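You operate a simulated robot arm through the tools that you are given. There is no shell and no other tool. Be economical: measure what you need, move in short steps, check, and stop when the job is done.

Carry out the task below with a simulated robot arm. There is one attempt and no reset: what you move stays moved.

## Task
Put the orange narrow-neck pot in the grey clay bowl. Take the white cloth on the top of the teal-edged table and put it away on the top of the green table. Push the right drawer of the small chest shut. Put one of the small cartons from the top of the grey table on the tracing sheet. Shut the left sink cupboard door. Fetch the brown rim arc and set it on the rubber mat. Put the cream card on the white bench's top away on the mat by the pillar. Pull the drawer of the grid box open. The order is free. Set down upright: small carton, cream card.

Only the result counts: the job must be done as asked and must still hold three seconds after the hand-in. Knocking over, shifting, dropping, spilling or breaking anything else fails it. Flat cloth is picked up by pressing the open fingertips on it (5 to 10 N) and closing them slowly along it; thin cloth reads only 2 to 8 mm in the jaws.

## Robot
A 6-joint arm with a two-finger parallel gripper on a trunk, on a base that drives. Base frame: it is fixed to the floor where the robot stands at the start and does not move with it; the origin is under the middle of the robot, x ahead of it, y to its left, z up; the surface under the hand at the start is at about z = 74. Lengths are in cm, angles in degrees, forces in N, time in s.
With the tool pointing down near the work surface it reaches from about 36 to 84 cm from the robot's upright axis, wherever it stands. Its first joint turns from -115.0 to 115.0 degrees. Places, roughly: brown rim arc (11x4x3 cm) [290, -1060, 80]; cream card [150, -1050, 75]; drawer of the grid box [-290, -670, 80]; grey clay bowl (18x17x7 cm) [60, 40, 80]; left sink cupboard door [300, -890, 40]; mat by the pillar [-100, -900, 70]; orange narrow-neck pot [50, 0, 75]; right drawer of the small chest [60, -110, 80]; rubber mat (21x19 cm) [330, -888, 86]; small carton [175, -75, 75]; top of the green table [150, 250, 70]; tracing sheet (17x15x2 cm) [150, -50, 70]; white cloth (9x6x3 cm) [90, -40, 80]. Payload 4.2 kg.
Tool frame: the origin (TCP) lies between the finger pads and is the grasp point; the fingertips stand 2.3 cm ahead of it; z points along the fingers, y is the line along which they close. The gripper opens to 9.4 cm. The fingers are 3.8 cm wide and 1 cm thick; the gripper's body (5.4 by 9.6 cm) begins 3.9 cm behind the TCP.
Orientation is that of the tool frame in the base frame, as a unit quaternion [x, y, z, w]. With the fingers straight down and closing along the base's y, the tool's x points along the base's -x, its y along +y and its z along -z.

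## Interface
- The arm moves only by the tool arm_command. Its argument "motion" is a list of rows, each a list of 7 numbers: the shift along the tool's x, y, z in units of 300 mm (1.0 is 300 mm), then the turn, a rotation vector about the tool's x, y, z in units of 90 degrees (1.0 is 90 degrees), then the opening, from 0 (shut) to 1 (fully open). In form: [[x, y, z, rx, ry, rz, hand], ...]. A call has 1 to 8 rows; each row is the pose to reach, as a shift and turn from the pose commanded when the call began, along the tool's axes at that moment. A call with a number of a shift or a turn outside -1 to 1 is refused whole. A row lasts 0.2 s, in which the tool goes at most 5 cm and 8.6 degrees; a call with a longer step from one row to the next is refused whole, and so is a gripper value outside its range. A pose out of reach is approached as far as the arm can. The call stops where the force on the tool passes 40 N (or 10 N more than at its start, if that is more) or the arm is blocked; 0.2 s more then pass. The fingers move at their own pace (about 10.8 cm/s each) and stop on an object; they squeeze with about 27 N. The grip force told is the motor's: it shows also when the fingers shut on nothing. Time passes only in rows, and 0.2 s behind the last, so rows that repeat a pose let the fingers close. The reply holds the time, the measured pose of the TCP, the force on the tool along the base axes, the opening and the grip force, in the units named above and with some noise, with the torque about the TCP (base axes, N m) and any sound that the robot's microphone picked up.
- Cameras (640 x 400 px; columns grow to the right, rows downward): "scene" is now at [22.89, 19.51, 139.58]; the picture's right is [-0.01, -1.00, -0.00], its down [-0.77, 0.01, -0.64] and it looks along [0.64, -0.01, -0.77] (base axes); focal length 256 px, centre (320, 200). "wrist" rides on the gripper at [8.6, 1.6, -7.5] in the tool frame; the picture's right is [-0.18, 0.98, 0.00], its down [-0.58, -0.11, -0.81] and it looks along [-0.79, -0.15, 0.59] (tool axes); focal length 243 px, centre (320, 200). There is no depth. A picture from a camera that has moved, and an enlarged one, comes with that camera's place and axes in the base frame and with its lens.
- capture(camera): a new picture of that camera. It takes no simulated time.
- raise_lower(by): slides the trunk up (or, below 0, down) by that many cm; the arm and the scene camera ride with it, the base frame stays. It gives what a move gives, with no picture.
- roll_base(legs): drives the robot by 1 to 6 legs, each [ahead, turn to the left] in cm and degrees, along the robot's own axes; the way and the turn of a leg run together, so that a leg with both is an arc; at most 150 cm and 180 degrees a leg. The arm and the cameras ride along, it lands a little off, and it stops where it bumps. It gives what a move gives.
- aim_head(pan, tilt): turns the head with the scene camera to pan (to the left, within 80 degrees either way) and tilt (down, from -29 to 69), counted from straight ahead of the robot. It gives what a move gives.
- close_up(camera, box): a new picture of the part [left, top, right, bottom] of that camera's present view, enlarged. It takes no simulated time.
- finish_job(): hands the job in; it is judged then, once.

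Work in short steps. Places have to be worked out from the pictures, the camera data and where the tool is seen: move nearer, look again, correct. Check each grasp and each placing, and mend what went wrong. You have 196 turns and 166 pictures in all, those below and enlarged ones among them. Open the gripper and draw the arm clear of the work before you hand the job in, unless the task says otherwise; then end with one line.

The tools are called as name(argument=value, ...) on one line, values as JSON. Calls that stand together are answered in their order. arm_command: Moves the arm, as the interface text tells. Its arguments: {"type":"object","properties":{"motion":{"type":"array","items":{"type":"array","items":{"type":"number"}}}},"required":["motion"]} The other tools are called the same way: raise_lower (by) slides the trunk up or down; roll_base (legs) drives the base; aim_head (pan, tilt) turns the head that bears the scene camera; capture (camera) takes a picture; close_up (camera, box) takes an enlarged picture of a part of a camera's view; finish_job () hands the job in.

At the start:

```text
t: 0.0
ee_pos: [59.64, -8.69, 110.05]
orientation: [0.0, 1.0, 0.001, 0.0]
wrist_force: [0.8, 0.4, -0.2]
moment: [0.0, -0.01, 0.02]
width: 9.39
gripper_force: 0.0
trunk travel left (down, up): [-77.5, 21.5]
robot x, y, heading: [0.35, -0.01, 0.1]
head pan, tilt: [-0.6, 50.3]
```

scene: 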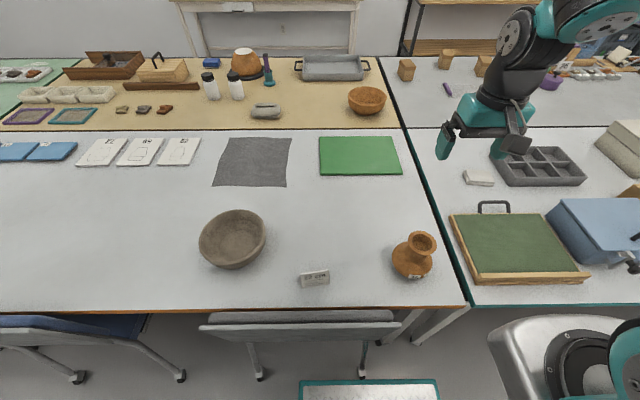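
wrist: 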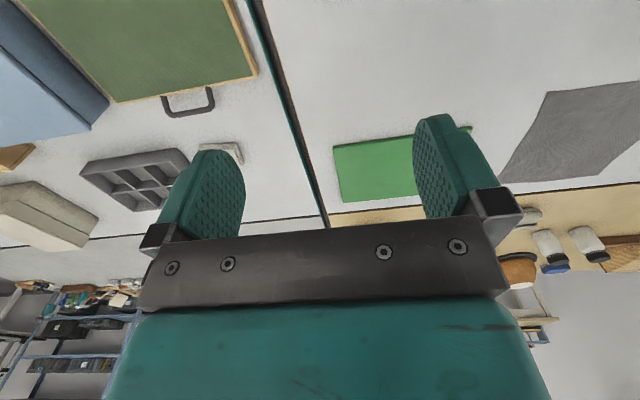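

I start by looking closely at the pot, bowl and cloth before moving.

close_up(camera="scene", box=[360, 200, 480, 300])

close_up(camera="scene", box=[420, 110, 640, 300])

```text
4.00 times, centred on (420, 250) of scene
camera zoom: at [22.89, 19.51, 139.58], right [-0.01, -1.0, 0.0], down [-0.77, 0.01, -0.64], along [0.64, -0.01, -0.77], focal length 1022 px, centre (-80, 0)
```

zoom: 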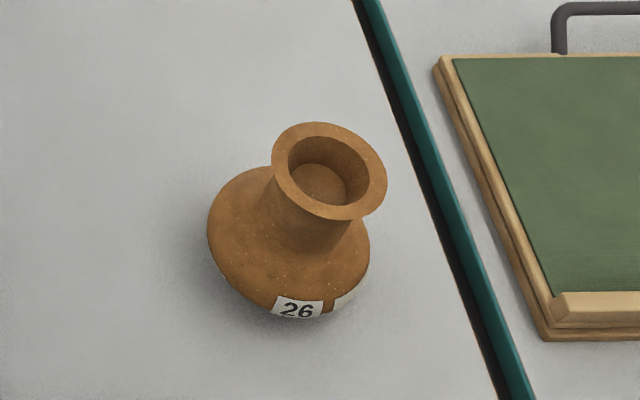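

```text
2.11 times, centred on (530, 205) of scene
camera zoom: at [22.89, 19.51, 139.58], right [-0.01, -1.0, 0.0], down [-0.77, 0.01, -0.64], along [0.64, -0.01, -0.77], focal length 538 px, centre (-122, 190)
```

zoom: 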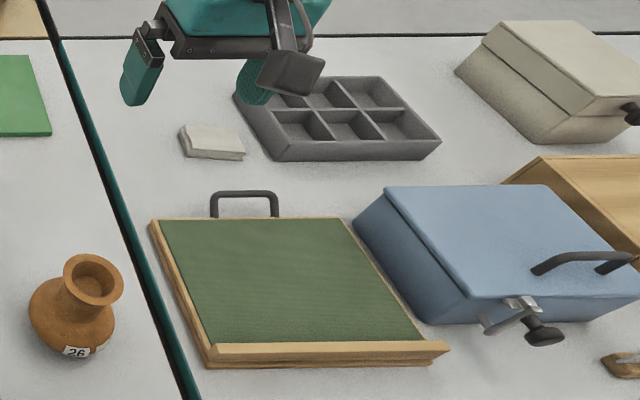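

The pot's rim is near (53.3, -5.1, 87), about 6.8 cm wide; the bowl is centred near (60, 42.5). I move above the pot with the fingers open and look.

arm_command(motion=[[0.053, 0.03, 0.11, 0, 0, 0, 1], [0.105, 0.06, 0.22, 0, 0, 0, 1], [0.158, 0.09, 0.33, 0, 0, 0, 1], [0.21, 0.12, 0.433, 0, 0, 0, 1], [0.21, 0.12, 0.433, 0, 0, 0, 1]])

capture(camera="wrist")

capture(camera="scene")

```text
t: 1.2
ee_pos: [53.45, -5.23, 97.03]
orientation: [0.0, 1.0, 0.0, 0.001]
wrist_force: [0.4, -0.7, -0.6]
moment: [0.02, 0.01, -0.02]
width: 9.4
gripper_force: 0.1
trunk travel left (down, up): [-77.5, 21.5]
robot x, y, heading: [0.13, -0.06, 0.1]
head pan, tilt: [-0.6, 50.3]
```

```text
161 pictures are left
camera wrist: at [44.82, -3.56, 104.35], right [0.18, 0.98, 0.0], down [0.58, -0.11, 0.81], along [0.79, -0.15, -0.59], focal length 243 px, centre (320, 200)
```

wrist: 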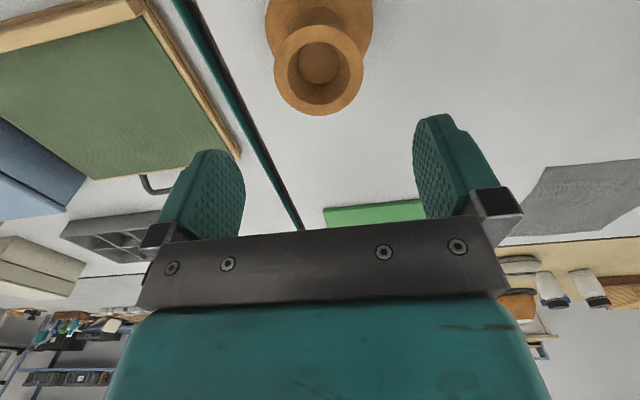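

```text
160 pictures are left
camera scene: at [22.88, 19.51, 139.58], right [-0.01, -1.0, 0.0], down [-0.77, 0.01, -0.64], along [0.64, -0.01, -0.77], focal length 256 px, centre (320, 200)
```

scene: 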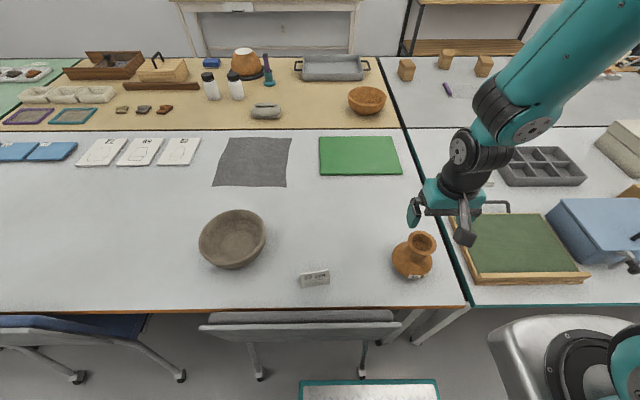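

The wrist view puts the rim at about (53.1, -5.15, 86.5). I lower around it and check before closing.

arm_command(motion=[[0.008, 0.0, 0.13, 0, 0, 0, 1], [0.008, 0.0, 0.26, 0, 0, 0, 1], [0.008, 0.0, 0.37, 0, 0, 0, 1], [0.008, 0.0, 0.39, 0, 0, 0, 1]])

capture(camera="wrist")

close_up(camera="scene", box=[360, 190, 480, 300])

```text
t: 2.2
ee_pos: [53.13, -5.18, 85.3]
orientation: [0.0, 1.0, -0.001, 0.0]
wrist_force: [-0.1, 0.2, -0.1]
moment: [0.02, 0.02, 0.01]
width: 9.4
gripper_force: 0.0
trunk travel left (down, up): [-77.5, 21.5]
robot x, y, heading: [-0.33, 0.52, -0.2]
head pan, tilt: [-0.6, 50.3]
```

```text
159 pictures are left
camera wrist: at [44.58, -3.52, 92.61], right [0.18, 0.98, 0.0], down [0.58, -0.11, 0.81], along [0.79, -0.15, -0.59], focal length 243 px, centre (320, 200)
```

wrist: 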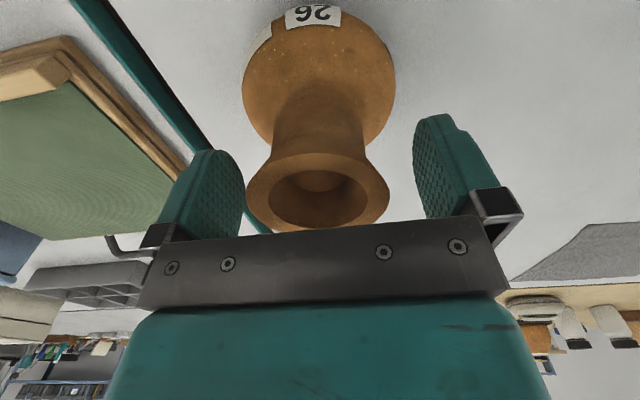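

```text
3.64 times, centred on (420, 245) of scene
camera zoom: at [22.88, 19.51, 139.58], right [-0.01, -1.0, 0.0], down [-0.77, 0.01, -0.64], along [0.64, -0.01, -0.77], focal length 929 px, centre (-44, 36)
```

zoom: 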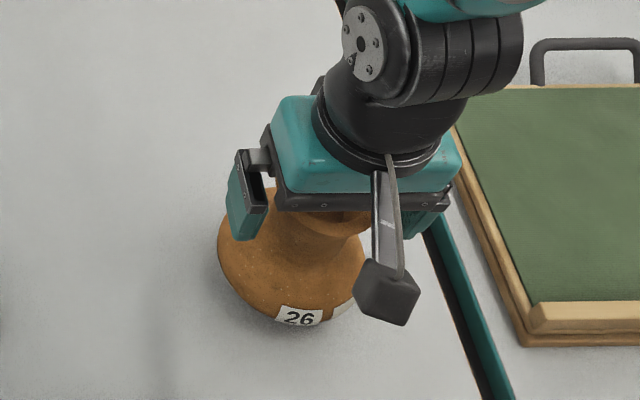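

The pot sits centred between the fingers. I lower 0.8 cm and close on the rim/neck.

arm_command(motion=[[0, 0, 0.027, 0, 0, 0, 1], [0, 0, 0.027, 0, 0, 0, 0.7], [0, 0, 0.027, 0, 0, 0, 0.5], [0, 0, 0.027, 0, 0, 0, 0.3], [0, 0, 0.027, 0, 0, 0, 0.2], [0, 0, 0.027, 0, 0, 0, 0.2]])

```text
t: 3.6
ee_pos: [53.23, -5.07, 84.43]
orientation: [0.001, 1.0, -0.001, 0.0]
wrist_force: [-1.0, -3.5, 1.8]
moment: [0.02, 0.02, 0.0]
width: 6.68
gripper_force: 26.9
trunk travel left (down, up): [-77.5, 21.5]
robot x, y, heading: [0.01, -0.02, -0.1]
head pan, tilt: [-0.6, 50.3]
```

Gripped at 6.7 cm. I lift straight up 12 cm in steps.

arm_command(motion=[[0, 0, -0.03, 0, 0, 0, 0.2], [0, 0, -0.1, 0, 0, 0, 0.2], [0, 0, -0.2, 0, 0, 0, 0.2], [0, 0, -0.3, 0, 0, 0, 0.2], [0, 0, -0.4, 0, 0, 0, 0.2], [0, 0, -0.4, 0, 0, 0, 0.2]])

capture(camera="scene")

capture(camera="wrist")

```text
t: 5.0
ee_pos: [53.11, -5.11, 96.41]
orientation: [0.0, 1.0, 0.0, 0.001]
wrist_force: [-0.1, 0.0, -5.4]
moment: [0.02, 0.05, -0.01]
width: 6.65
gripper_force: 27.1
trunk travel left (down, up): [-77.5, 21.5]
robot x, y, heading: [0.44, 0.38, -0.3]
head pan, tilt: [-0.6, 50.3]
```

```text
157 pictures are left
camera scene: at [22.92, 19.51, 139.57], right [-0.01, -1.0, 0.0], down [-0.77, 0.01, -0.64], along [0.64, -0.01, -0.77], focal length 256 px, centre (320, 200)
```

scene: 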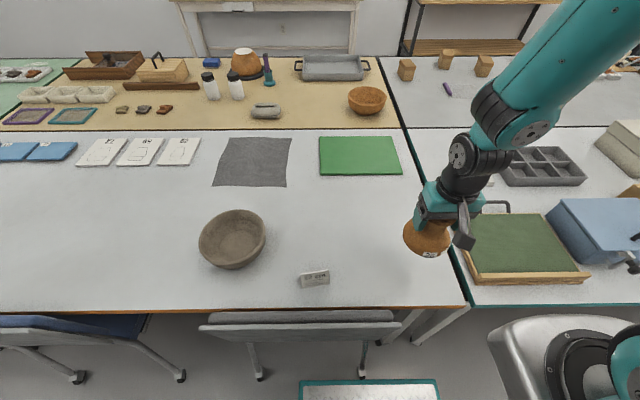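

```text
156 pictures are left
camera wrist: at [44.48, -3.55, 103.82], right [0.18, 0.98, 0.0], down [0.58, -0.11, 0.81], along [0.79, -0.15, -0.59], focal length 243 px, centre (320, 200)
```

wrist: 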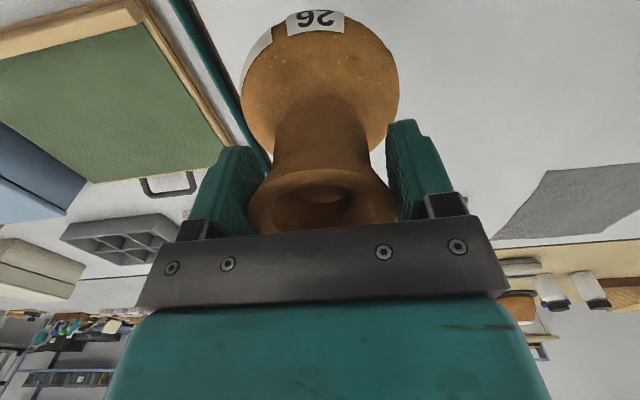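

Pot held upright, 5.4 N. I carry it toward the bowl, level.

arm_command(motion=[[-0.02, 0.15, 0, 0, 0, 0, 0.2], [-0.043, 0.3, 0, 0, 0, 0, 0.2], [-0.065, 0.45, 0, 0, 0, 0, 0.2], [-0.087, 0.6, 0, 0, 0, 0, 0.2], [-0.109, 0.75, 0, 0, 0, 0, 0.2], [-0.131, 0.9, 0, 0, 0, 0, 0.2]])

arm_command(motion=[[-0.02, 0.14, 0, 0, 0, 0, 0.2], [-0.04, 0.28, 0, 0, 0, 0, 0.2], [-0.06, 0.42, 0, 0, 0, 0, 0.2], [-0.08, 0.56, 0, 0, 0, 0, 0.2], [-0.099, 0.687, 0, 0, 0, 0, 0.2], [-0.099, 0.687, 0, 0, 0, 0, 0.2]])

capture(camera="wrist")

capture(camera="scene")

```text
t: 6.4
ee_pos: [57.18, 21.85, 96.35]
orientation: [0.002, 1.0, 0.0, 0.0]
wrist_force: [-0.4, -1.1, -4.5]
moment: [0.02, 0.05, -0.01]
width: 6.66
gripper_force: 27.2
trunk travel left (down, up): [-77.5, 21.5]
robot x, y, heading: [-0.37, 0.27, 0.0]
head pan, tilt: [-0.6, 50.3]
```

```text
t: 7.8
ee_pos: [59.95, 42.44, 96.15]
orientation: [0.0, 1.0, -0.002, 0.0]
wrist_force: [0.0, -0.5, -5.7]
moment: [0.03, 0.04, 0.02]
width: 6.66
gripper_force: 27.0
trunk travel left (down, up): [-77.5, 21.5]
robot x, y, heading: [-0.26, -0.4, 0.3]
head pan, tilt: [-0.6, 50.3]
```

```text
155 pictures are left
camera wrist: at [51.43, 44.06, 103.6], right [0.18, 0.98, 0.0], down [0.58, -0.11, 0.81], along [0.79, -0.15, -0.59], focal length 243 px, centre (320, 200)
```

wrist: 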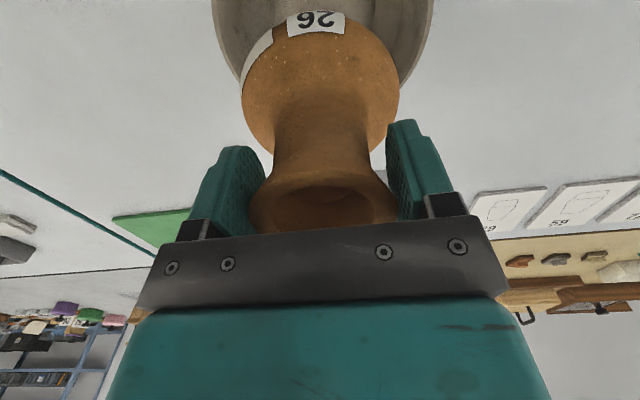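

```text
154 pictures are left
camera scene: at [22.91, 19.53, 139.57], right [-0.01, -1.0, 0.0], down [-0.77, 0.01, -0.64], along [0.64, -0.01, -0.77], focal length 256 px, centre (320, 200)
```

scene: 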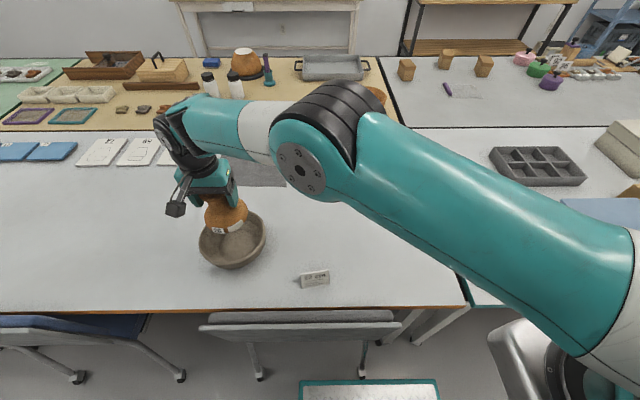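

The pot is over the bowl's middle. I lower 8.5 cm and look.

arm_command(motion=[[0, 0, 0.08, 0, 0, 0, 0.2], [0, 0, 0.16, 0, 0, 0, 0.2], [0, 0, 0.22, 0, 0, 0, 0.2], [0, 0, 0.26, 0, 0, 0, 0.2], [0, 0, 0.28, 0, 0, 0, 0.2], [0, 0, 0.28, 0, 0, 0, 0.2]])

close_up(camera="scene", box=[150, 170, 310, 280])

capture(camera="wrist")

```text
t: 9.2
ee_pos: [60.0, 42.42, 87.96]
orientation: [-0.001, 1.0, 0.001, 0.0]
wrist_force: [0.9, 0.5, -5.8]
moment: [0.03, 0.07, -0.01]
width: 6.67
gripper_force: 26.9
trunk travel left (down, up): [-77.5, 21.5]
robot x, y, heading: [0.3, 0.16, 0.1]
head pan, tilt: [-0.6, 50.3]
```

```text
3.64 times, centred on (230, 225) of scene
camera zoom: at [22.91, 19.54, 139.57], right [-0.01, -1.0, 0.0], down [-0.77, 0.01, -0.64], along [0.64, -0.01, -0.77], focal length 929 px, centre (647, 109)
```

zoom: 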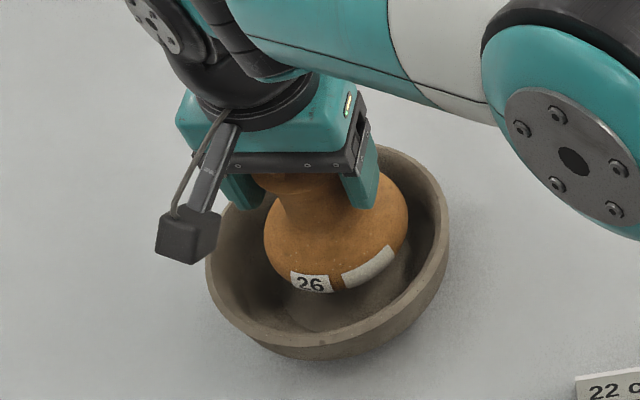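

```text
152 pictures are left
camera wrist: at [51.42, 44.1, 95.36], right [0.18, 0.98, 0.0], down [0.58, -0.11, 0.81], along [0.79, -0.15, -0.59], focal length 243 px, centre (320, 200)
```

wrist: 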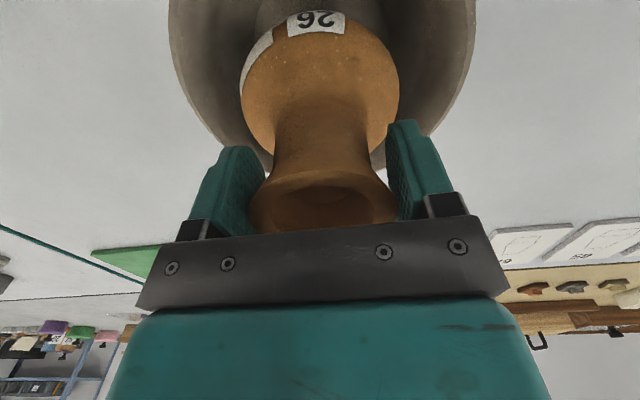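

The pot sits about 0.7 cm too far from the robot relative to the bowl centre; I correct this and lower slowly by 1.5 cm.

arm_command(motion=[[0.023, 0, 0, 0, 0, 0, 0.2], [0.023, 0, 0.017, 0, 0, 0, 0.2], [0.023, 0, 0.033, 0, 0, 0, 0.2], [0.023, 0, 0.045, 0, 0, 0, 0.2], [0.023, 0, 0.05, 0, 0, 0, 0.2]])

```text
t: 10.4
ee_pos: [59.37, 42.5, 86.51]
orientation: [0.001, 1.0, 0.0, 0.0]
wrist_force: [0.4, 0.2, -5.8]
moment: [-0.01, 0.04, 0.01]
width: 6.66
gripper_force: 26.8
trunk travel left (down, up): [-77.5, 21.5]
robot x, y, heading: [-0.37, -0.06, 0.2]
head pan, tilt: [-0.6, 50.3]
```

No contact yet; I go on down in 2–3 mm steps.

arm_command(motion=[[0, 0, 0.008, 0, 0, 0, 0.2], [0, 0, 0.016, 0, 0, 0, 0.2], [0, 0, 0.022, 0, 0, 0, 0.2], [0, 0, 0.027, 0, 0, 0, 0.2]])

```text
t: 11.4
ee_pos: [59.4, 42.49, 85.69]
orientation: [0.0, 1.0, 0.0, 0.0]
wrist_force: [-0.6, -0.3, -4.6]
moment: [0.02, 0.02, 0.04]
width: 6.67
gripper_force: 27.3
trunk travel left (down, up): [-77.5, 21.5]
robot x, y, heading: [0.34, -0.29, 0.0]
head pan, tilt: [-0.6, 50.3]
```

arm_command(motion=[[0, 0, 0.007, 0, 0, 0, 0.2], [0, 0, 0.013, 0, 0, 0, 0.2], [0, 0, 0.013, 0, 0, 0, 0.2]])

```text
t: 12.2
ee_pos: [59.39, 42.59, 85.63]
orientation: [-0.001, 1.0, 0.002, 0.001]
wrist_force: [-1.3, -3.4, 12.2]
moment: [0.23, 0.0, 0.04]
width: 6.69
gripper_force: 26.5
trunk travel left (down, up): [-77.5, 21.5]
robot x, y, heading: [-0.35, -0.17, 0.3]
head pan, tilt: [-0.6, 50.3]
```

Contact: the pot rests on the bowl's floor. I ease up 2 mm and open, then draw up.

arm_command(motion=[[0, 0, -0.008, 0, 0, 0, 0.2], [0, 0, -0.008, 0, 0, 0, 0.8], [0, 0, -0.008, 0, 0, 0, 1], [0, 0, -0.008, 0, 0, 0, 1]])

close_up(camera="scene", box=[150, 170, 310, 280])

```text
t: 13.2
ee_pos: [59.44, 42.59, 85.59]
orientation: [0.0, 1.0, 0.0, 0.0]
wrist_force: [0.1, -0.1, -0.2]
moment: [-0.01, 0.0, 0.04]
width: 9.4
gripper_force: 0.0
trunk travel left (down, up): [-77.5, 21.5]
robot x, y, heading: [0.25, 0.38, -0.3]
head pan, tilt: [-0.6, 50.3]
```

```text
3.64 times, centred on (230, 225) of scene
camera zoom: at [22.89, 19.52, 139.57], right [-0.01, -1.0, 0.0], down [-0.77, 0.01, -0.64], along [0.64, -0.01, -0.77], focal length 929 px, centre (647, 109)
```

zoom: 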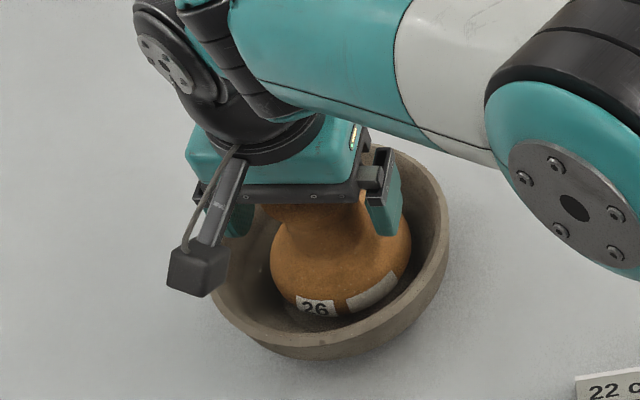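

The pot stands free in the bowl. I raise the hand and swing it back to the middle.

arm_command(motion=[[0, 0, -0.1, 0, 0, 0, 1], [0, 0, -0.25, 0, 0, 0, 1], [0, 0, -0.41, 0, 0, 0, 1], [0, 0, -0.57, 0, 0, 0, 1], [0, 0, -0.72, 0, 0, 0, 1], [0, -0.15, -0.72, 0, 0, 0, 1], [0.05, -0.3, -0.72, 0, 0, 0, 1], [0.1, -0.43, -0.75, 0, 0, 0, 1]])

arm_command(motion=[[0.05, -0.15, 0, 0, 0, 0, 1], [0.1, -0.3, 0, 0, 0, 0, 1], [0.15, -0.45, 0, 0, 0, 0, 1], [0.2, -0.6, 0, 0, 0, 0, 1], [0.25, -0.75, 0, 0, 0, 0, 1], [0.3, -0.9, 0, 0, 0, 0, 1], [0.35, -0.98, 0, 0, 0, 0, 1]])

aim_head(pan=-50, tilt=35)

capture(camera="scene")

```text
t: 15.0
ee_pos: [56.4, 29.89, 108.13]
orientation: [0.001, 1.0, -0.001, 0.0]
wrist_force: [-0.6, -0.2, -1.0]
moment: [-0.04, 0.02, 0.03]
width: 9.4
gripper_force: 0.0
trunk travel left (down, up): [-77.5, 21.5]
robot x, y, heading: [-0.19, 0.28, -0.2]
head pan, tilt: [-0.6, 50.3]
```

```text
t: 16.6
ee_pos: [45.88, 0.22, 108.04]
orientation: [-0.001, 1.0, 0.0, 0.0]
wrist_force: [-0.1, -0.4, -0.2]
moment: [0.01, -0.01, 0.0]
width: 9.39
gripper_force: 0.1
trunk travel left (down, up): [-77.5, 21.5]
robot x, y, heading: [-0.29, -0.15, 0.0]
head pan, tilt: [-0.6, 50.3]
```

```text
t: 17.8
ee_pos: [45.85, 0.3, 108.11]
orientation: [0.0, 1.0, 0.0, 0.001]
wrist_force: [0.1, 0.6, -0.2]
moment: [0.02, -0.01, 0.01]
width: 9.4
gripper_force: 0.1
trunk travel left (down, up): [-77.5, 21.5]
robot x, y, heading: [-0.12, 0.22, 0.1]
head pan, tilt: [-50.0, 35.0]
```

```text
150 pictures are left
camera scene: at [20.88, 12.85, 141.79], right [-0.77, -0.64, 0.0], down [-0.37, 0.44, -0.82], along [0.53, -0.63, -0.57], focal length 256 px, centre (320, 200)
```

scene: 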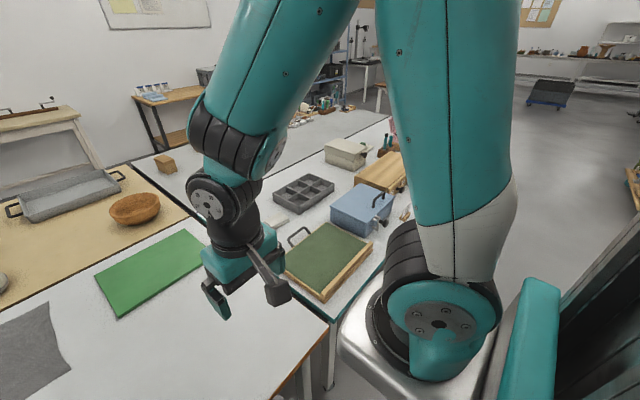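

I look further right to see the aisle and chest.

aim_head(pan=-80, tilt=20)

capture(camera="scene")

aim_head(pan=75, tilt=25)

capture(camera="scene")

aim_head(pan=25, tilt=25)

capture(camera="scene")

```text
t: 18.7
ee_pos: [46.04, 0.16, 107.9]
orientation: [0.0, 1.0, 0.0, 0.0]
wrist_force: [-0.7, 0.8, 0.3]
moment: [0.02, 0.02, 0.02]
width: 9.4
gripper_force: 0.0
trunk travel left (down, up): [-77.5, 21.5]
robot x, y, heading: [0.16, -0.08, 0.1]
head pan, tilt: [-80.0, 20.0]
```

```text
149 pictures are left
camera scene: at [16.84, 10.42, 144.17], right [-0.98, -0.17, 0.0], down [-0.06, 0.34, -0.94], along [0.16, -0.93, -0.34], focal length 256 px, centre (320, 200)
```

scene: 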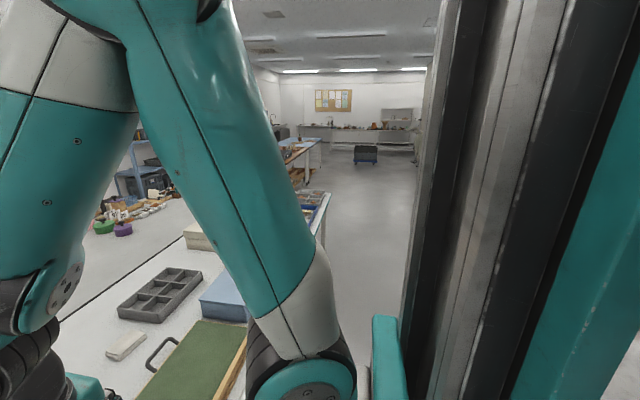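

```text
t: 21.1
ee_pos: [46.01, 0.2, 108.02]
orientation: [0.0, 1.0, 0.0, 0.001]
wrist_force: [0.1, -0.5, 0.0]
moment: [-0.01, 0.0, -0.01]
width: 9.41
gripper_force: 0.1
trunk travel left (down, up): [-77.5, 21.5]
robot x, y, heading: [0.22, 0.09, 0.0]
head pan, tilt: [75.0, 25.0]
```

```text
148 pictures are left
camera scene: at [17.6, 28.49, 143.37], right [0.97, -0.26, 0.0], down [-0.11, -0.41, -0.91], along [0.23, 0.88, -0.42], focal length 256 px, centre (320, 200)
```

scene: 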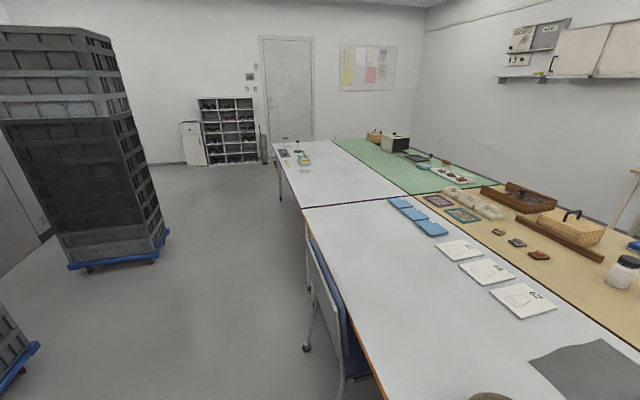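

```text
t: 22.3
ee_pos: [45.92, 0.25, 107.89]
orientation: [0.0, 1.0, 0.0, 0.0]
wrist_force: [0.3, 0.0, 0.8]
moment: [0.03, -0.02, -0.01]
width: 9.4
gripper_force: 0.1
trunk travel left (down, up): [-77.5, 21.5]
robot x, y, heading: [-0.3, -0.11, 0.1]
head pan, tilt: [25.0, 25.0]
```

```text
147 pictures are left
camera scene: at [23.56, 23.49, 143.37], right [0.42, -0.91, 0.0], down [-0.38, -0.18, -0.91], along [0.82, 0.38, -0.42], focal length 256 px, centre (320, 200)
```

scene: 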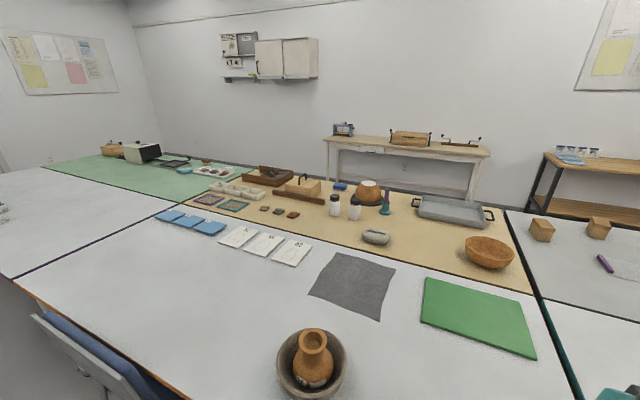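

Island layout understood. I back off, and drive to the right side (y ≈ -105) to find the small chest first.

roll_base(legs=[[-22, 0], [0, -90], [100, 0], [0, 90]])

aim_head(pan=0, tilt=40)

capture(camera="scene")

```text
t: 36.5
ee_pos: [22.98, -101.24, 107.96]
orientation: [0.009, 1.0, 0.0, 0.0]
wrist_force: [0.0, -0.2, 0.4]
moment: [0.01, 0.02, 0.03]
width: 9.39
gripper_force: 0.0
trunk travel left (down, up): [-77.5, 21.5]
robot x, y, heading: [-22.83, -100.41, -1.0]
head pan, tilt: [25.0, 25.0]
```

```text
t: 37.3
ee_pos: [22.99, -101.24, 107.95]
orientation: [0.011, 1.0, -0.001, 0.0]
wrist_force: [-0.1, -0.4, -0.5]
moment: [-0.02, 0.02, 0.02]
width: 9.38
gripper_force: 0.0
trunk travel left (down, up): [-77.5, 21.5]
robot x, y, heading: [-23.3, -100.81, -1.2]
head pan, tilt: [0.0, 40.0]
```

```text
146 pictures are left
camera scene: at [1.12, -81.42, 141.04], right [-0.02, -1.0, 0.0], down [-0.64, 0.01, -0.77], along [0.77, -0.01, -0.64], focal length 256 px, centre (320, 200)
```

scene: 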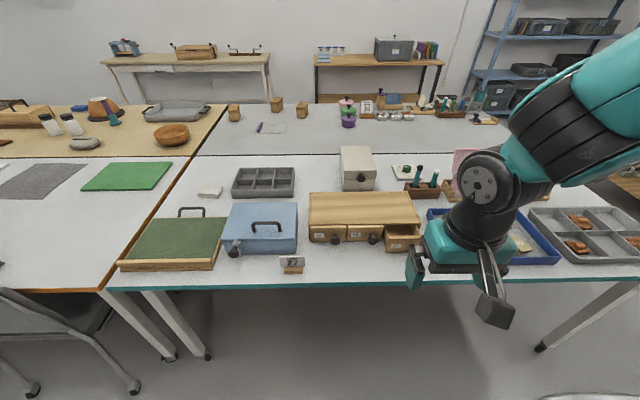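

The wooden chest with its right drawer open is at px (365,215). I zoom in.

close_up(camera="scene", box=[270, 170, 450, 280])

```text
3.56 times, centred on (360, 225) of scene
camera zoom: at [1.12, -81.42, 141.04], right [-0.02, -1.0, 0.0], down [-0.64, 0.01, -0.77], along [0.77, -0.01, -0.64], focal length 908 px, centre (178, 111)
```

zoom: 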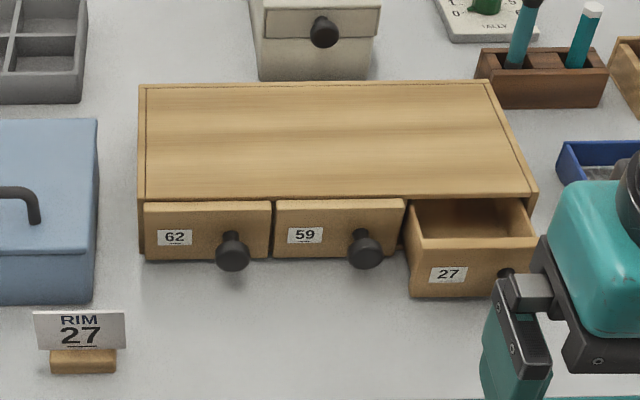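

The drawer face is at x≈53, y≈-102…-114, z 75–83, ~5 cm out; the knob is near y≈-111. I drive forward 12 cm and close the fingers for pushing at y≈-106.

roll_base(legs=[[14, 1.1]])

arm_command(motion=[[0, 0, 0, 0, 0, 0, 0], [0, 0, 0, 0, 0, 0, 0], [0, 0, 0, 0, 0, 0, 0], [0, 0, 0, 0, 0, 0, 0]])

capture(camera="scene")

```text
t: 38.7
ee_pos: [37.04, -100.33, 107.95]
orientation: [0.0, 1.0, 0.0, 0.0]
wrist_force: [-0.3, 0.5, 0.7]
moment: [-0.01, 0.01, -0.01]
width: 9.42
gripper_force: 0.2
trunk travel left (down, up): [-77.5, 21.5]
robot x, y, heading: [-8.66, -100.57, 0.1]
head pan, tilt: [0.0, 40.0]
```

```text
t: 39.7
ee_pos: [37.01, -100.3, 108.07]
orientation: [-0.001, 1.0, -0.001, 0.0]
wrist_force: [-0.4, -1.1, 0.0]
moment: [-0.01, 0.01, -0.02]
width: 0.02
gripper_force: 27.1
trunk travel left (down, up): [-77.5, 21.5]
robot x, y, heading: [-9.17, -100.57, -0.1]
head pan, tilt: [0.0, 40.0]
```

```text
144 pictures are left
camera scene: at [14.81, -81.05, 141.03], right [0.0, -1.0, 0.0], down [-0.64, 0.0, -0.77], along [0.77, 0.0, -0.64], focal length 256 px, centre (320, 200)
```

scene: 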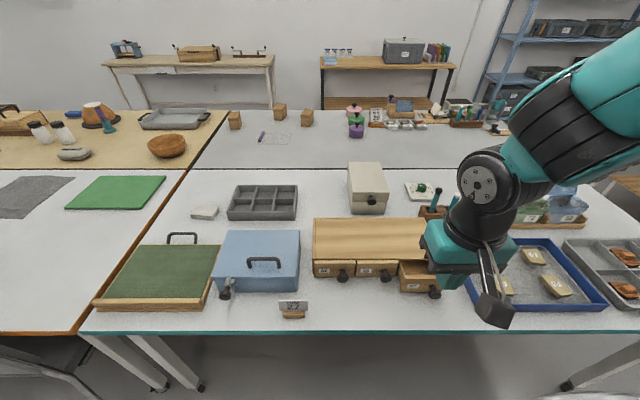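

Drawer's left edge is at y≈-103.7; knob at -111.5. I go to (46, -106.5) and lower to TCP z≈80.8 in front of the face.

arm_command(motion=[[-0.1, -0.07, 0.08, 0, 0, 0, 0], [-0.2, -0.14, 0.16, 0, 0, 0, 0], [-0.3, -0.207, 0.2, 0, 0, 0, 0], [-0.3, -0.207, 0.36, 0, 0, 0, 0], [-0.3, -0.207, 0.52, 0, 0, 0, 0], [-0.3, -0.207, 0.68, 0, 0, 0, 0], [-0.3, -0.207, 0.82, 0, 0, 0, 0], [-0.3, -0.207, 0.907, 0, 0, 0, 0]])

close_up(camera="scene", box=[330, 200, 520, 320])

capture(camera="wrist")

```text
t: 41.5
ee_pos: [46.02, -106.68, 80.73]
orientation: [-0.001, 1.0, 0.0, 0.0]
wrist_force: [-0.6, 0.2, 0.8]
moment: [0.0, 0.0, 0.01]
width: 0.0
gripper_force: 26.5
trunk travel left (down, up): [-77.5, 21.5]
robot x, y, heading: [-8.81, -100.6, 0.2]
head pan, tilt: [0.0, 40.0]
```

```text
3.33 times, centred on (425, 260) of scene
camera zoom: at [14.78, -81.05, 141.04], right [0.0, -1.0, 0.0], down [-0.64, 0.0, -0.77], along [0.77, 0.0, -0.64], focal length 852 px, centre (-30, 0)
```

zoom: 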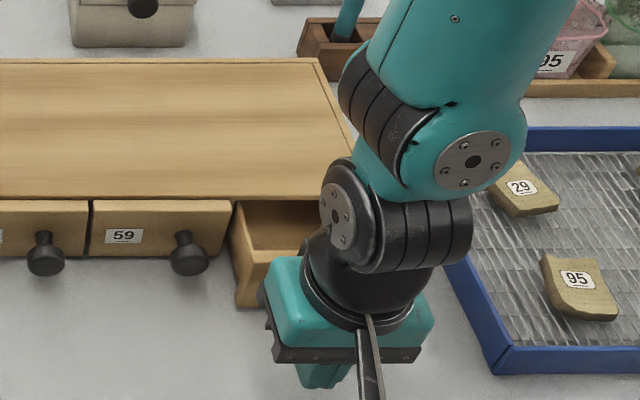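

```text
142 pictures are left
camera wrist: at [37.39, -104.99, 88.07], right [0.18, 0.98, 0.0], down [0.58, -0.11, 0.81], along [0.79, -0.15, -0.59], focal length 243 px, centre (320, 200)
```

wrist: 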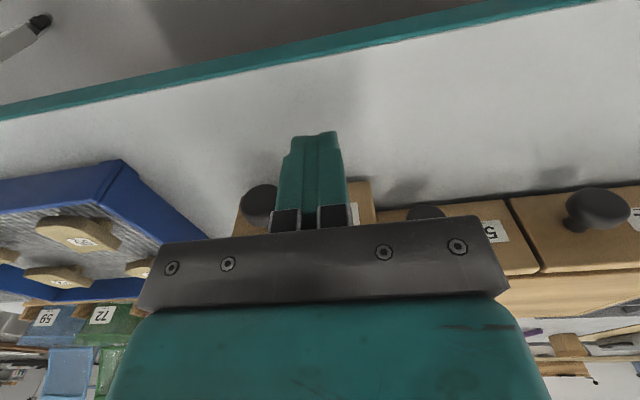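

The finger is lined up between the knob and the drawer's left edge. I push ahead slowly.

arm_command(motion=[[-0.07, 0, 0, 0, 0, 0, 0], [-0.14, 0, 0, 0, 0, 0, 0], [-0.18, 0, 0, 0, 0, 0, 0], [-0.21, 0, 0, 0, 0, 0, 0], [-0.24, 0, 0, 0, 0, 0, 0], [-0.27, 0, 0, 0, 0, 0, 0], [-0.29, 0, 0, 0, 0, 0, 0]])

capture(camera="wrist")

close_up(camera="scene", box=[330, 200, 520, 320])

```text
t: 43.1
ee_pos: [54.76, -106.57, 80.72]
orientation: [-0.001, 1.0, 0.0, 0.0]
wrist_force: [-0.8, -1.1, 0.2]
moment: [-0.01, -0.03, 0.01]
width: 0.0
gripper_force: 26.9
trunk travel left (down, up): [-77.5, 21.5]
robot x, y, heading: [-8.88, -100.49, -0.1]
head pan, tilt: [0.0, 40.0]
```

```text
141 pictures are left
camera wrist: at [46.03, -104.88, 88.07], right [0.18, 0.98, 0.0], down [0.58, -0.11, 0.81], along [0.79, -0.15, -0.59], focal length 243 px, centre (320, 200)
```

wrist: 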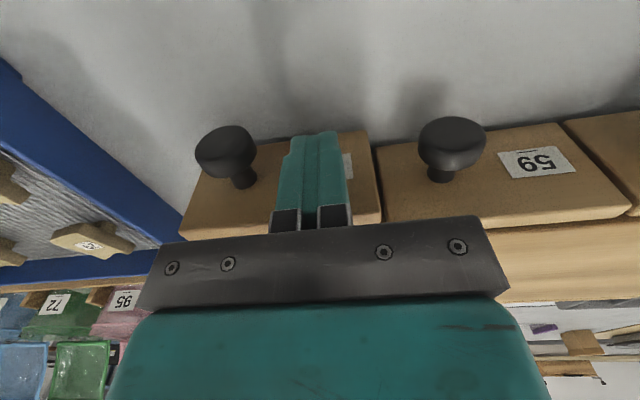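

```text
3.33 times, centred on (425, 260) of scene
camera zoom: at [14.81, -81.05, 141.03], right [0.0, -1.0, 0.0], down [-0.64, 0.0, -0.77], along [0.77, 0.0, -0.64], focal length 852 px, centre (-30, 0)
```

zoom: 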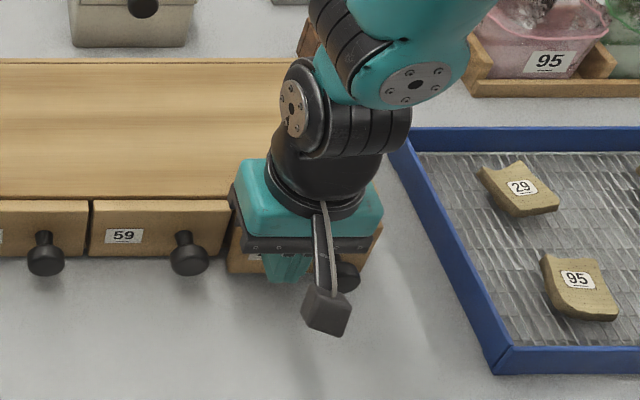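

The drawer slid in with little force; about 1–1.5 cm remains. I push on in small steps.

arm_command(motion=[[-0.015, 0, 0, 0, 0, 0, 0], [-0.03, 0, 0, 0, 0, 0, 0], [-0.04, 0, 0, 0, 0, 0, 0], [-0.046, 0, 0, 0, 0, 0, 0]])

capture(camera="wrist")

```text
t: 44.1
ee_pos: [56.09, -106.48, 80.56]
orientation: [-0.001, 1.0, 0.0, 0.0]
wrist_force: [-0.1, -0.3, 0.1]
moment: [0.01, 0.02, 0.02]
width: 0.0
gripper_force: 26.6
trunk travel left (down, up): [-77.5, 21.5]
robot x, y, heading: [-9.08, -100.73, -0.1]
head pan, tilt: [0.0, 40.0]
```

```text
139 pictures are left
camera wrist: at [47.45, -104.89, 88.04], right [0.18, 0.98, 0.0], down [0.58, -0.11, 0.81], along [0.79, -0.15, -0.59], focal length 243 px, centre (320, 200)
```

wrist: 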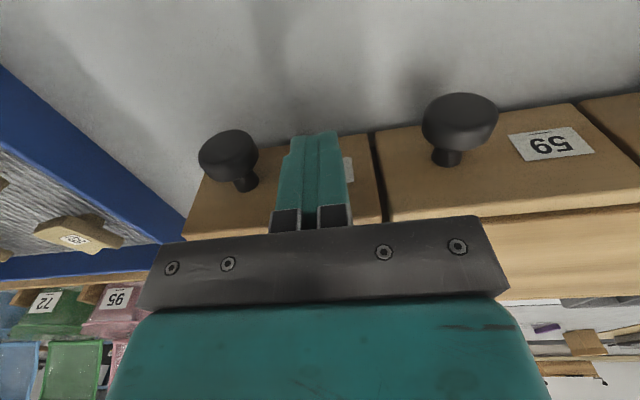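

Nearly flush. I push further in 2 mm steps until force shows.

arm_command(motion=[[-0.008, 0, 0, 0, 0, 0, 0], [-0.015, 0, 0, 0, 0, 0, 0], [-0.02, 0, 0, 0, 0, 0, 0]])

capture(camera="wrist")

```text
t: 44.9
ee_pos: [56.29, -106.55, 80.66]
orientation: [-0.001, 1.0, 0.0, -0.002]
wrist_force: [-19.3, -1.6, -0.7]
moment: [0.01, -0.12, 0.07]
width: 0.02
gripper_force: 27.1
trunk travel left (down, up): [-77.5, 21.5]
robot x, y, heading: [-8.72, -100.91, 0.4]
head pan, tilt: [0.0, 40.0]
```

```text
138 pictures are left
camera wrist: at [47.84, -104.87, 88.09], right [0.18, 0.98, 0.0], down [0.59, -0.11, 0.8], along [0.79, -0.15, -0.6], focal length 243 px, centre (320, 200)
```

wrist: 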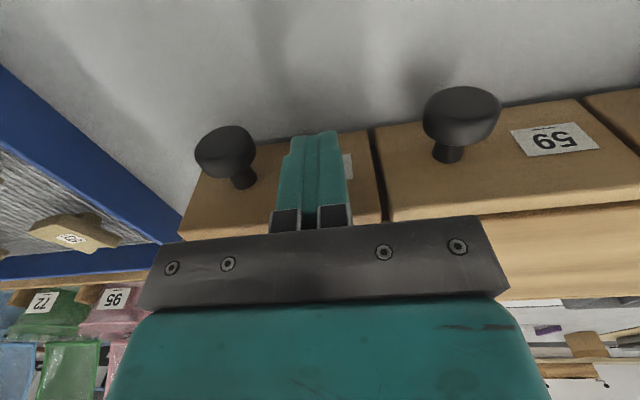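

19 N: the drawer is at its stop. I draw back and up.

arm_command(motion=[[0.05, 0, 0, 0, 0, 0, 0], [0.15, 0, 0, 0, 0, 0, 0], [0.28, 0, 0, 0, 0, 0, 0], [0.28, 0, -0.15, 0, 0, 0, 0], [0.28, 0, -0.31, 0, 0, 0, 0], [0.28, 0, -0.47, 0, 0, 0, 0.3], [0.28, 0, -0.63, 0, 0, 0, 0.6], [0.28, 0, -0.79, 0, 0, 0, 1]])

close_up(camera="scene", box=[290, 190, 480, 310])

```text
t: 46.7
ee_pos: [48.08, -106.78, 104.31]
orientation: [0.0, 1.0, -0.001, -0.001]
wrist_force: [0.0, 0.0, -0.4]
moment: [0.0, 0.02, 0.0]
width: 9.38
gripper_force: 0.1
trunk travel left (down, up): [-77.5, 21.5]
robot x, y, heading: [-8.7, -100.74, 0.2]
head pan, tilt: [0.0, 40.0]
```

```text
3.33 times, centred on (385, 250) of scene
camera zoom: at [14.87, -81.05, 141.01], right [0.0, -1.0, 0.0], down [-0.64, 0.0, -0.77], along [0.77, 0.0, -0.64], focal length 852 px, centre (103, 33)
```

zoom: 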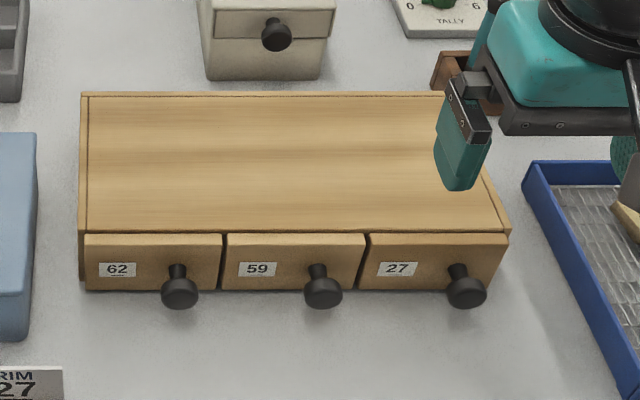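

All three drawers are flush. Now to the cloth near (86.5, -37.5): I drive left to y≈-40 and nearer the table.

roll_base(legs=[[-6, 0], [0, 90], [61, 0], [0, -90], [20, 0]])

capture(camera="scene")

```text
t: 59.6
ee_pos: [61.78, -49.22, 104.36]
orientation: [0.025, 1.0, 0.001, 0.0]
wrist_force: [0.8, -0.2, 0.1]
moment: [0.0, -0.03, -0.01]
width: 9.38
gripper_force: 0.0
trunk travel left (down, up): [-77.5, 21.5]
robot x, y, heading: [4.71, -40.04, -2.7]
head pan, tilt: [0.0, 40.0]
```

```text
136 pictures are left
camera scene: at [29.71, -21.82, 141.03], right [-0.05, -1.0, 0.0], down [-0.64, 0.03, -0.77], along [0.77, -0.04, -0.64], focal length 256 px, centre (320, 200)
```

scene: 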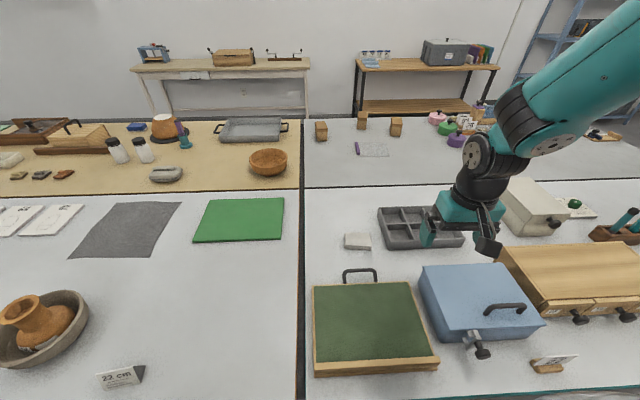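

I zoom on the cloth.

close_up(camera="scene", box=[320, 210, 400, 260])

close_up(camera="scene", box=[0, 260, 160, 380])

```text
8.00 times, centred on (360, 235) of scene
camera zoom: at [29.71, -21.82, 141.03], right [-0.05, -1.0, 0.0], down [-0.64, 0.03, -0.77], along [0.77, -0.04, -0.64], focal length 2044 px, centre (0, -80)
```

zoom: 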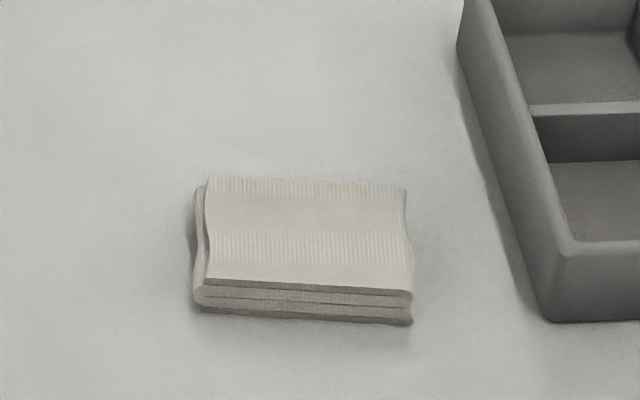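

```text
3.33 times, centred on (80, 320) of scene
camera zoom: at [29.71, -21.82, 141.03], right [-0.05, -1.0, 0.0], down [-0.64, 0.03, -0.77], along [0.77, -0.04, -0.64], focal length 852 px, centre (1120, -200)
```

zoom: 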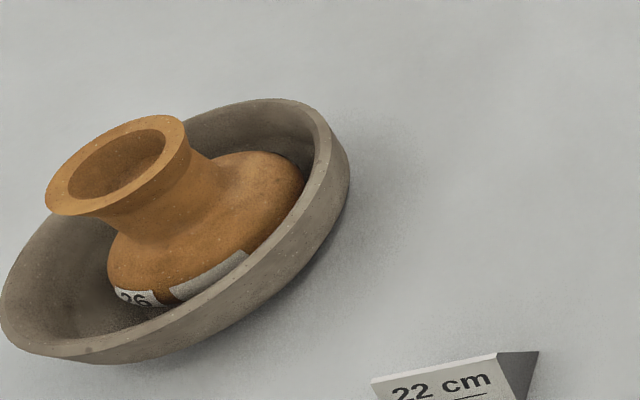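

The cloth is a folded stack about 9×6×2 cm centred near (86.5, -37.7), long side along y. I move over it while turning the gripper ~94° to close along x.

arm_command(motion=[[-0.1005, 0.0527, 0.033, 0, 0, 0.0944, 1], [-0.201, 0.1055, 0.066, 0, 0, 0.1888, 1], [-0.3015, 0.158, 0.1, 0, 0, 0.2832, 1], [-0.402, 0.211, 0.133, 0, 0, 0.3776, 1], [-0.5025, 0.264, 0.167, 0, 0, 0.472, 1], [-0.603, 0.3165, 0.2, 0, 0, 0.5664, 1], [-0.7035, 0.369, 0.233, 0, 0, 0.6608, 1], [-0.804, 0.422, 0.267, 0, 0, 0.755, 1]])

arm_command(motion=[[0, 0, 0, 0, 0, 0.09, 1], [0, 0, 0, 0, 0, 0.18, 1], [0, 0, 0, 0, 0, 0.27, 1], [0, 0, 0, 0, 0, 0.293, 1]])

capture(camera="wrist")

close_up(camera="scene", box=[290, 130, 450, 270])

```text
t: 61.5
ee_pos: [86.34, -37.75, 96.32]
orientation: [0.579, 0.815, 0.0, 0.0]
wrist_force: [-0.1, -0.2, 0.4]
moment: [0.03, 0.01, 0.0]
width: 9.38
gripper_force: 0.1
trunk travel left (down, up): [-77.5, 21.5]
robot x, y, heading: [5.05, -40.25, -2.6]
head pan, tilt: [0.0, 40.0]
```

```text
t: 62.5
ee_pos: [86.5, -37.73, 96.34]
orientation: [0.75, 0.661, 0.001, 0.0]
wrist_force: [-0.3, 0.5, 0.7]
moment: [0.02, -0.01, -0.02]
width: 9.39
gripper_force: 0.2
trunk travel left (down, up): [-77.5, 21.5]
robot x, y, heading: [5.11, -40.39, -2.4]
head pan, tilt: [0.0, 40.0]
```

```text
133 pictures are left
camera wrist: at [89.11, -29.27, 103.74], right [0.95, -0.31, 0.0], down [-0.18, -0.56, 0.81], along [-0.25, -0.77, -0.59], focal length 243 px, centre (320, 200)
```

wrist: 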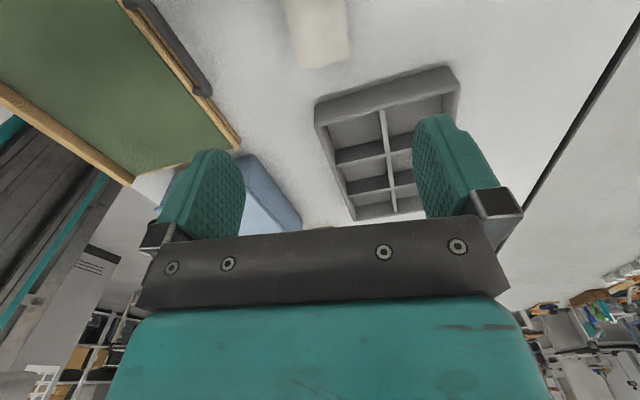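

```text
2.86 times, centred on (370, 200) of scene
camera zoom: at [29.72, -21.82, 141.03], right [-0.05, -1.0, 0.0], down [-0.64, 0.03, -0.77], along [0.77, -0.04, -0.64], focal length 730 px, centre (177, 200)
```

zoom: 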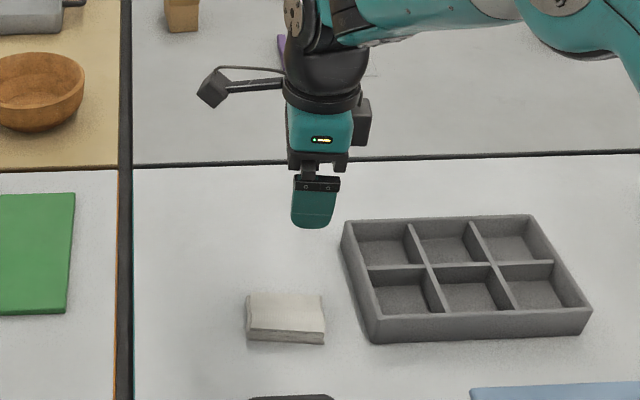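

Cloth lies centred between the fingers. I lower to tips just above the table.

arm_command(motion=[[0, 0, 0.15, 0, 0, 0, 1], [0, 0, 0.3, 0, 0, 0, 1], [0, 0, 0.42, 0, 0, 0, 1], [0, 0, 0.52, 0, 0, 0, 1], [0, 0, 0.59, 0, 0, 0, 1], [0, 0, 0.63, 0, 0, 0, 1]])

capture(camera="wrist")

close_up(camera="scene", box=[310, 180, 410, 270])

```text
t: 63.9
ee_pos: [86.34, -37.88, 77.35]
orientation: [0.75, 0.662, 0.0, 0.0]
wrist_force: [0.6, -0.7, 1.1]
moment: [0.01, 0.02, 0.0]
width: 9.4
gripper_force: 0.1
trunk travel left (down, up): [-77.5, 21.5]
robot x, y, heading: [4.77, -40.11, -2.9]
head pan, tilt: [0.0, 40.0]
```

```text
131 pictures are left
camera wrist: at [89.05, -29.45, 84.78], right [0.95, -0.3, 0.0], down [-0.18, -0.56, 0.81], along [-0.25, -0.77, -0.59], focal length 243 px, centre (320, 200)
```

wrist: 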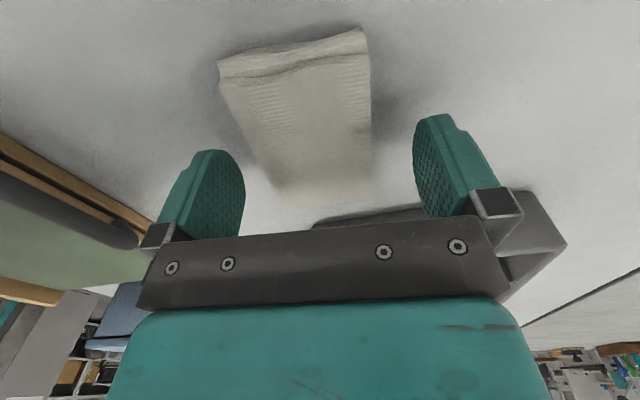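

```text
4.44 times, centred on (360, 225) of scene
camera zoom: at [29.7, -21.82, 141.04], right [-0.05, -1.0, 0.0], down [-0.64, 0.03, -0.77], along [0.77, -0.04, -0.64], focal length 1135 px, centre (142, 89)
```

zoom: 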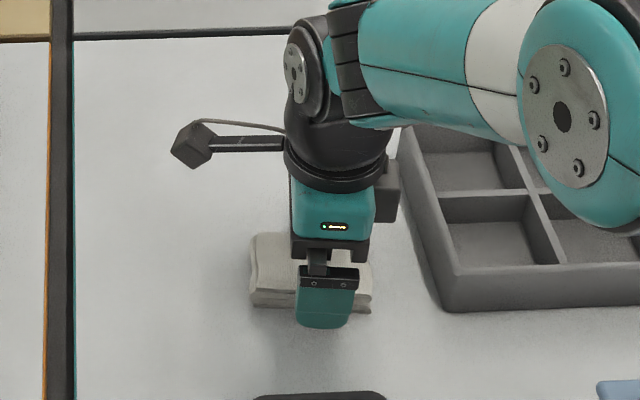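

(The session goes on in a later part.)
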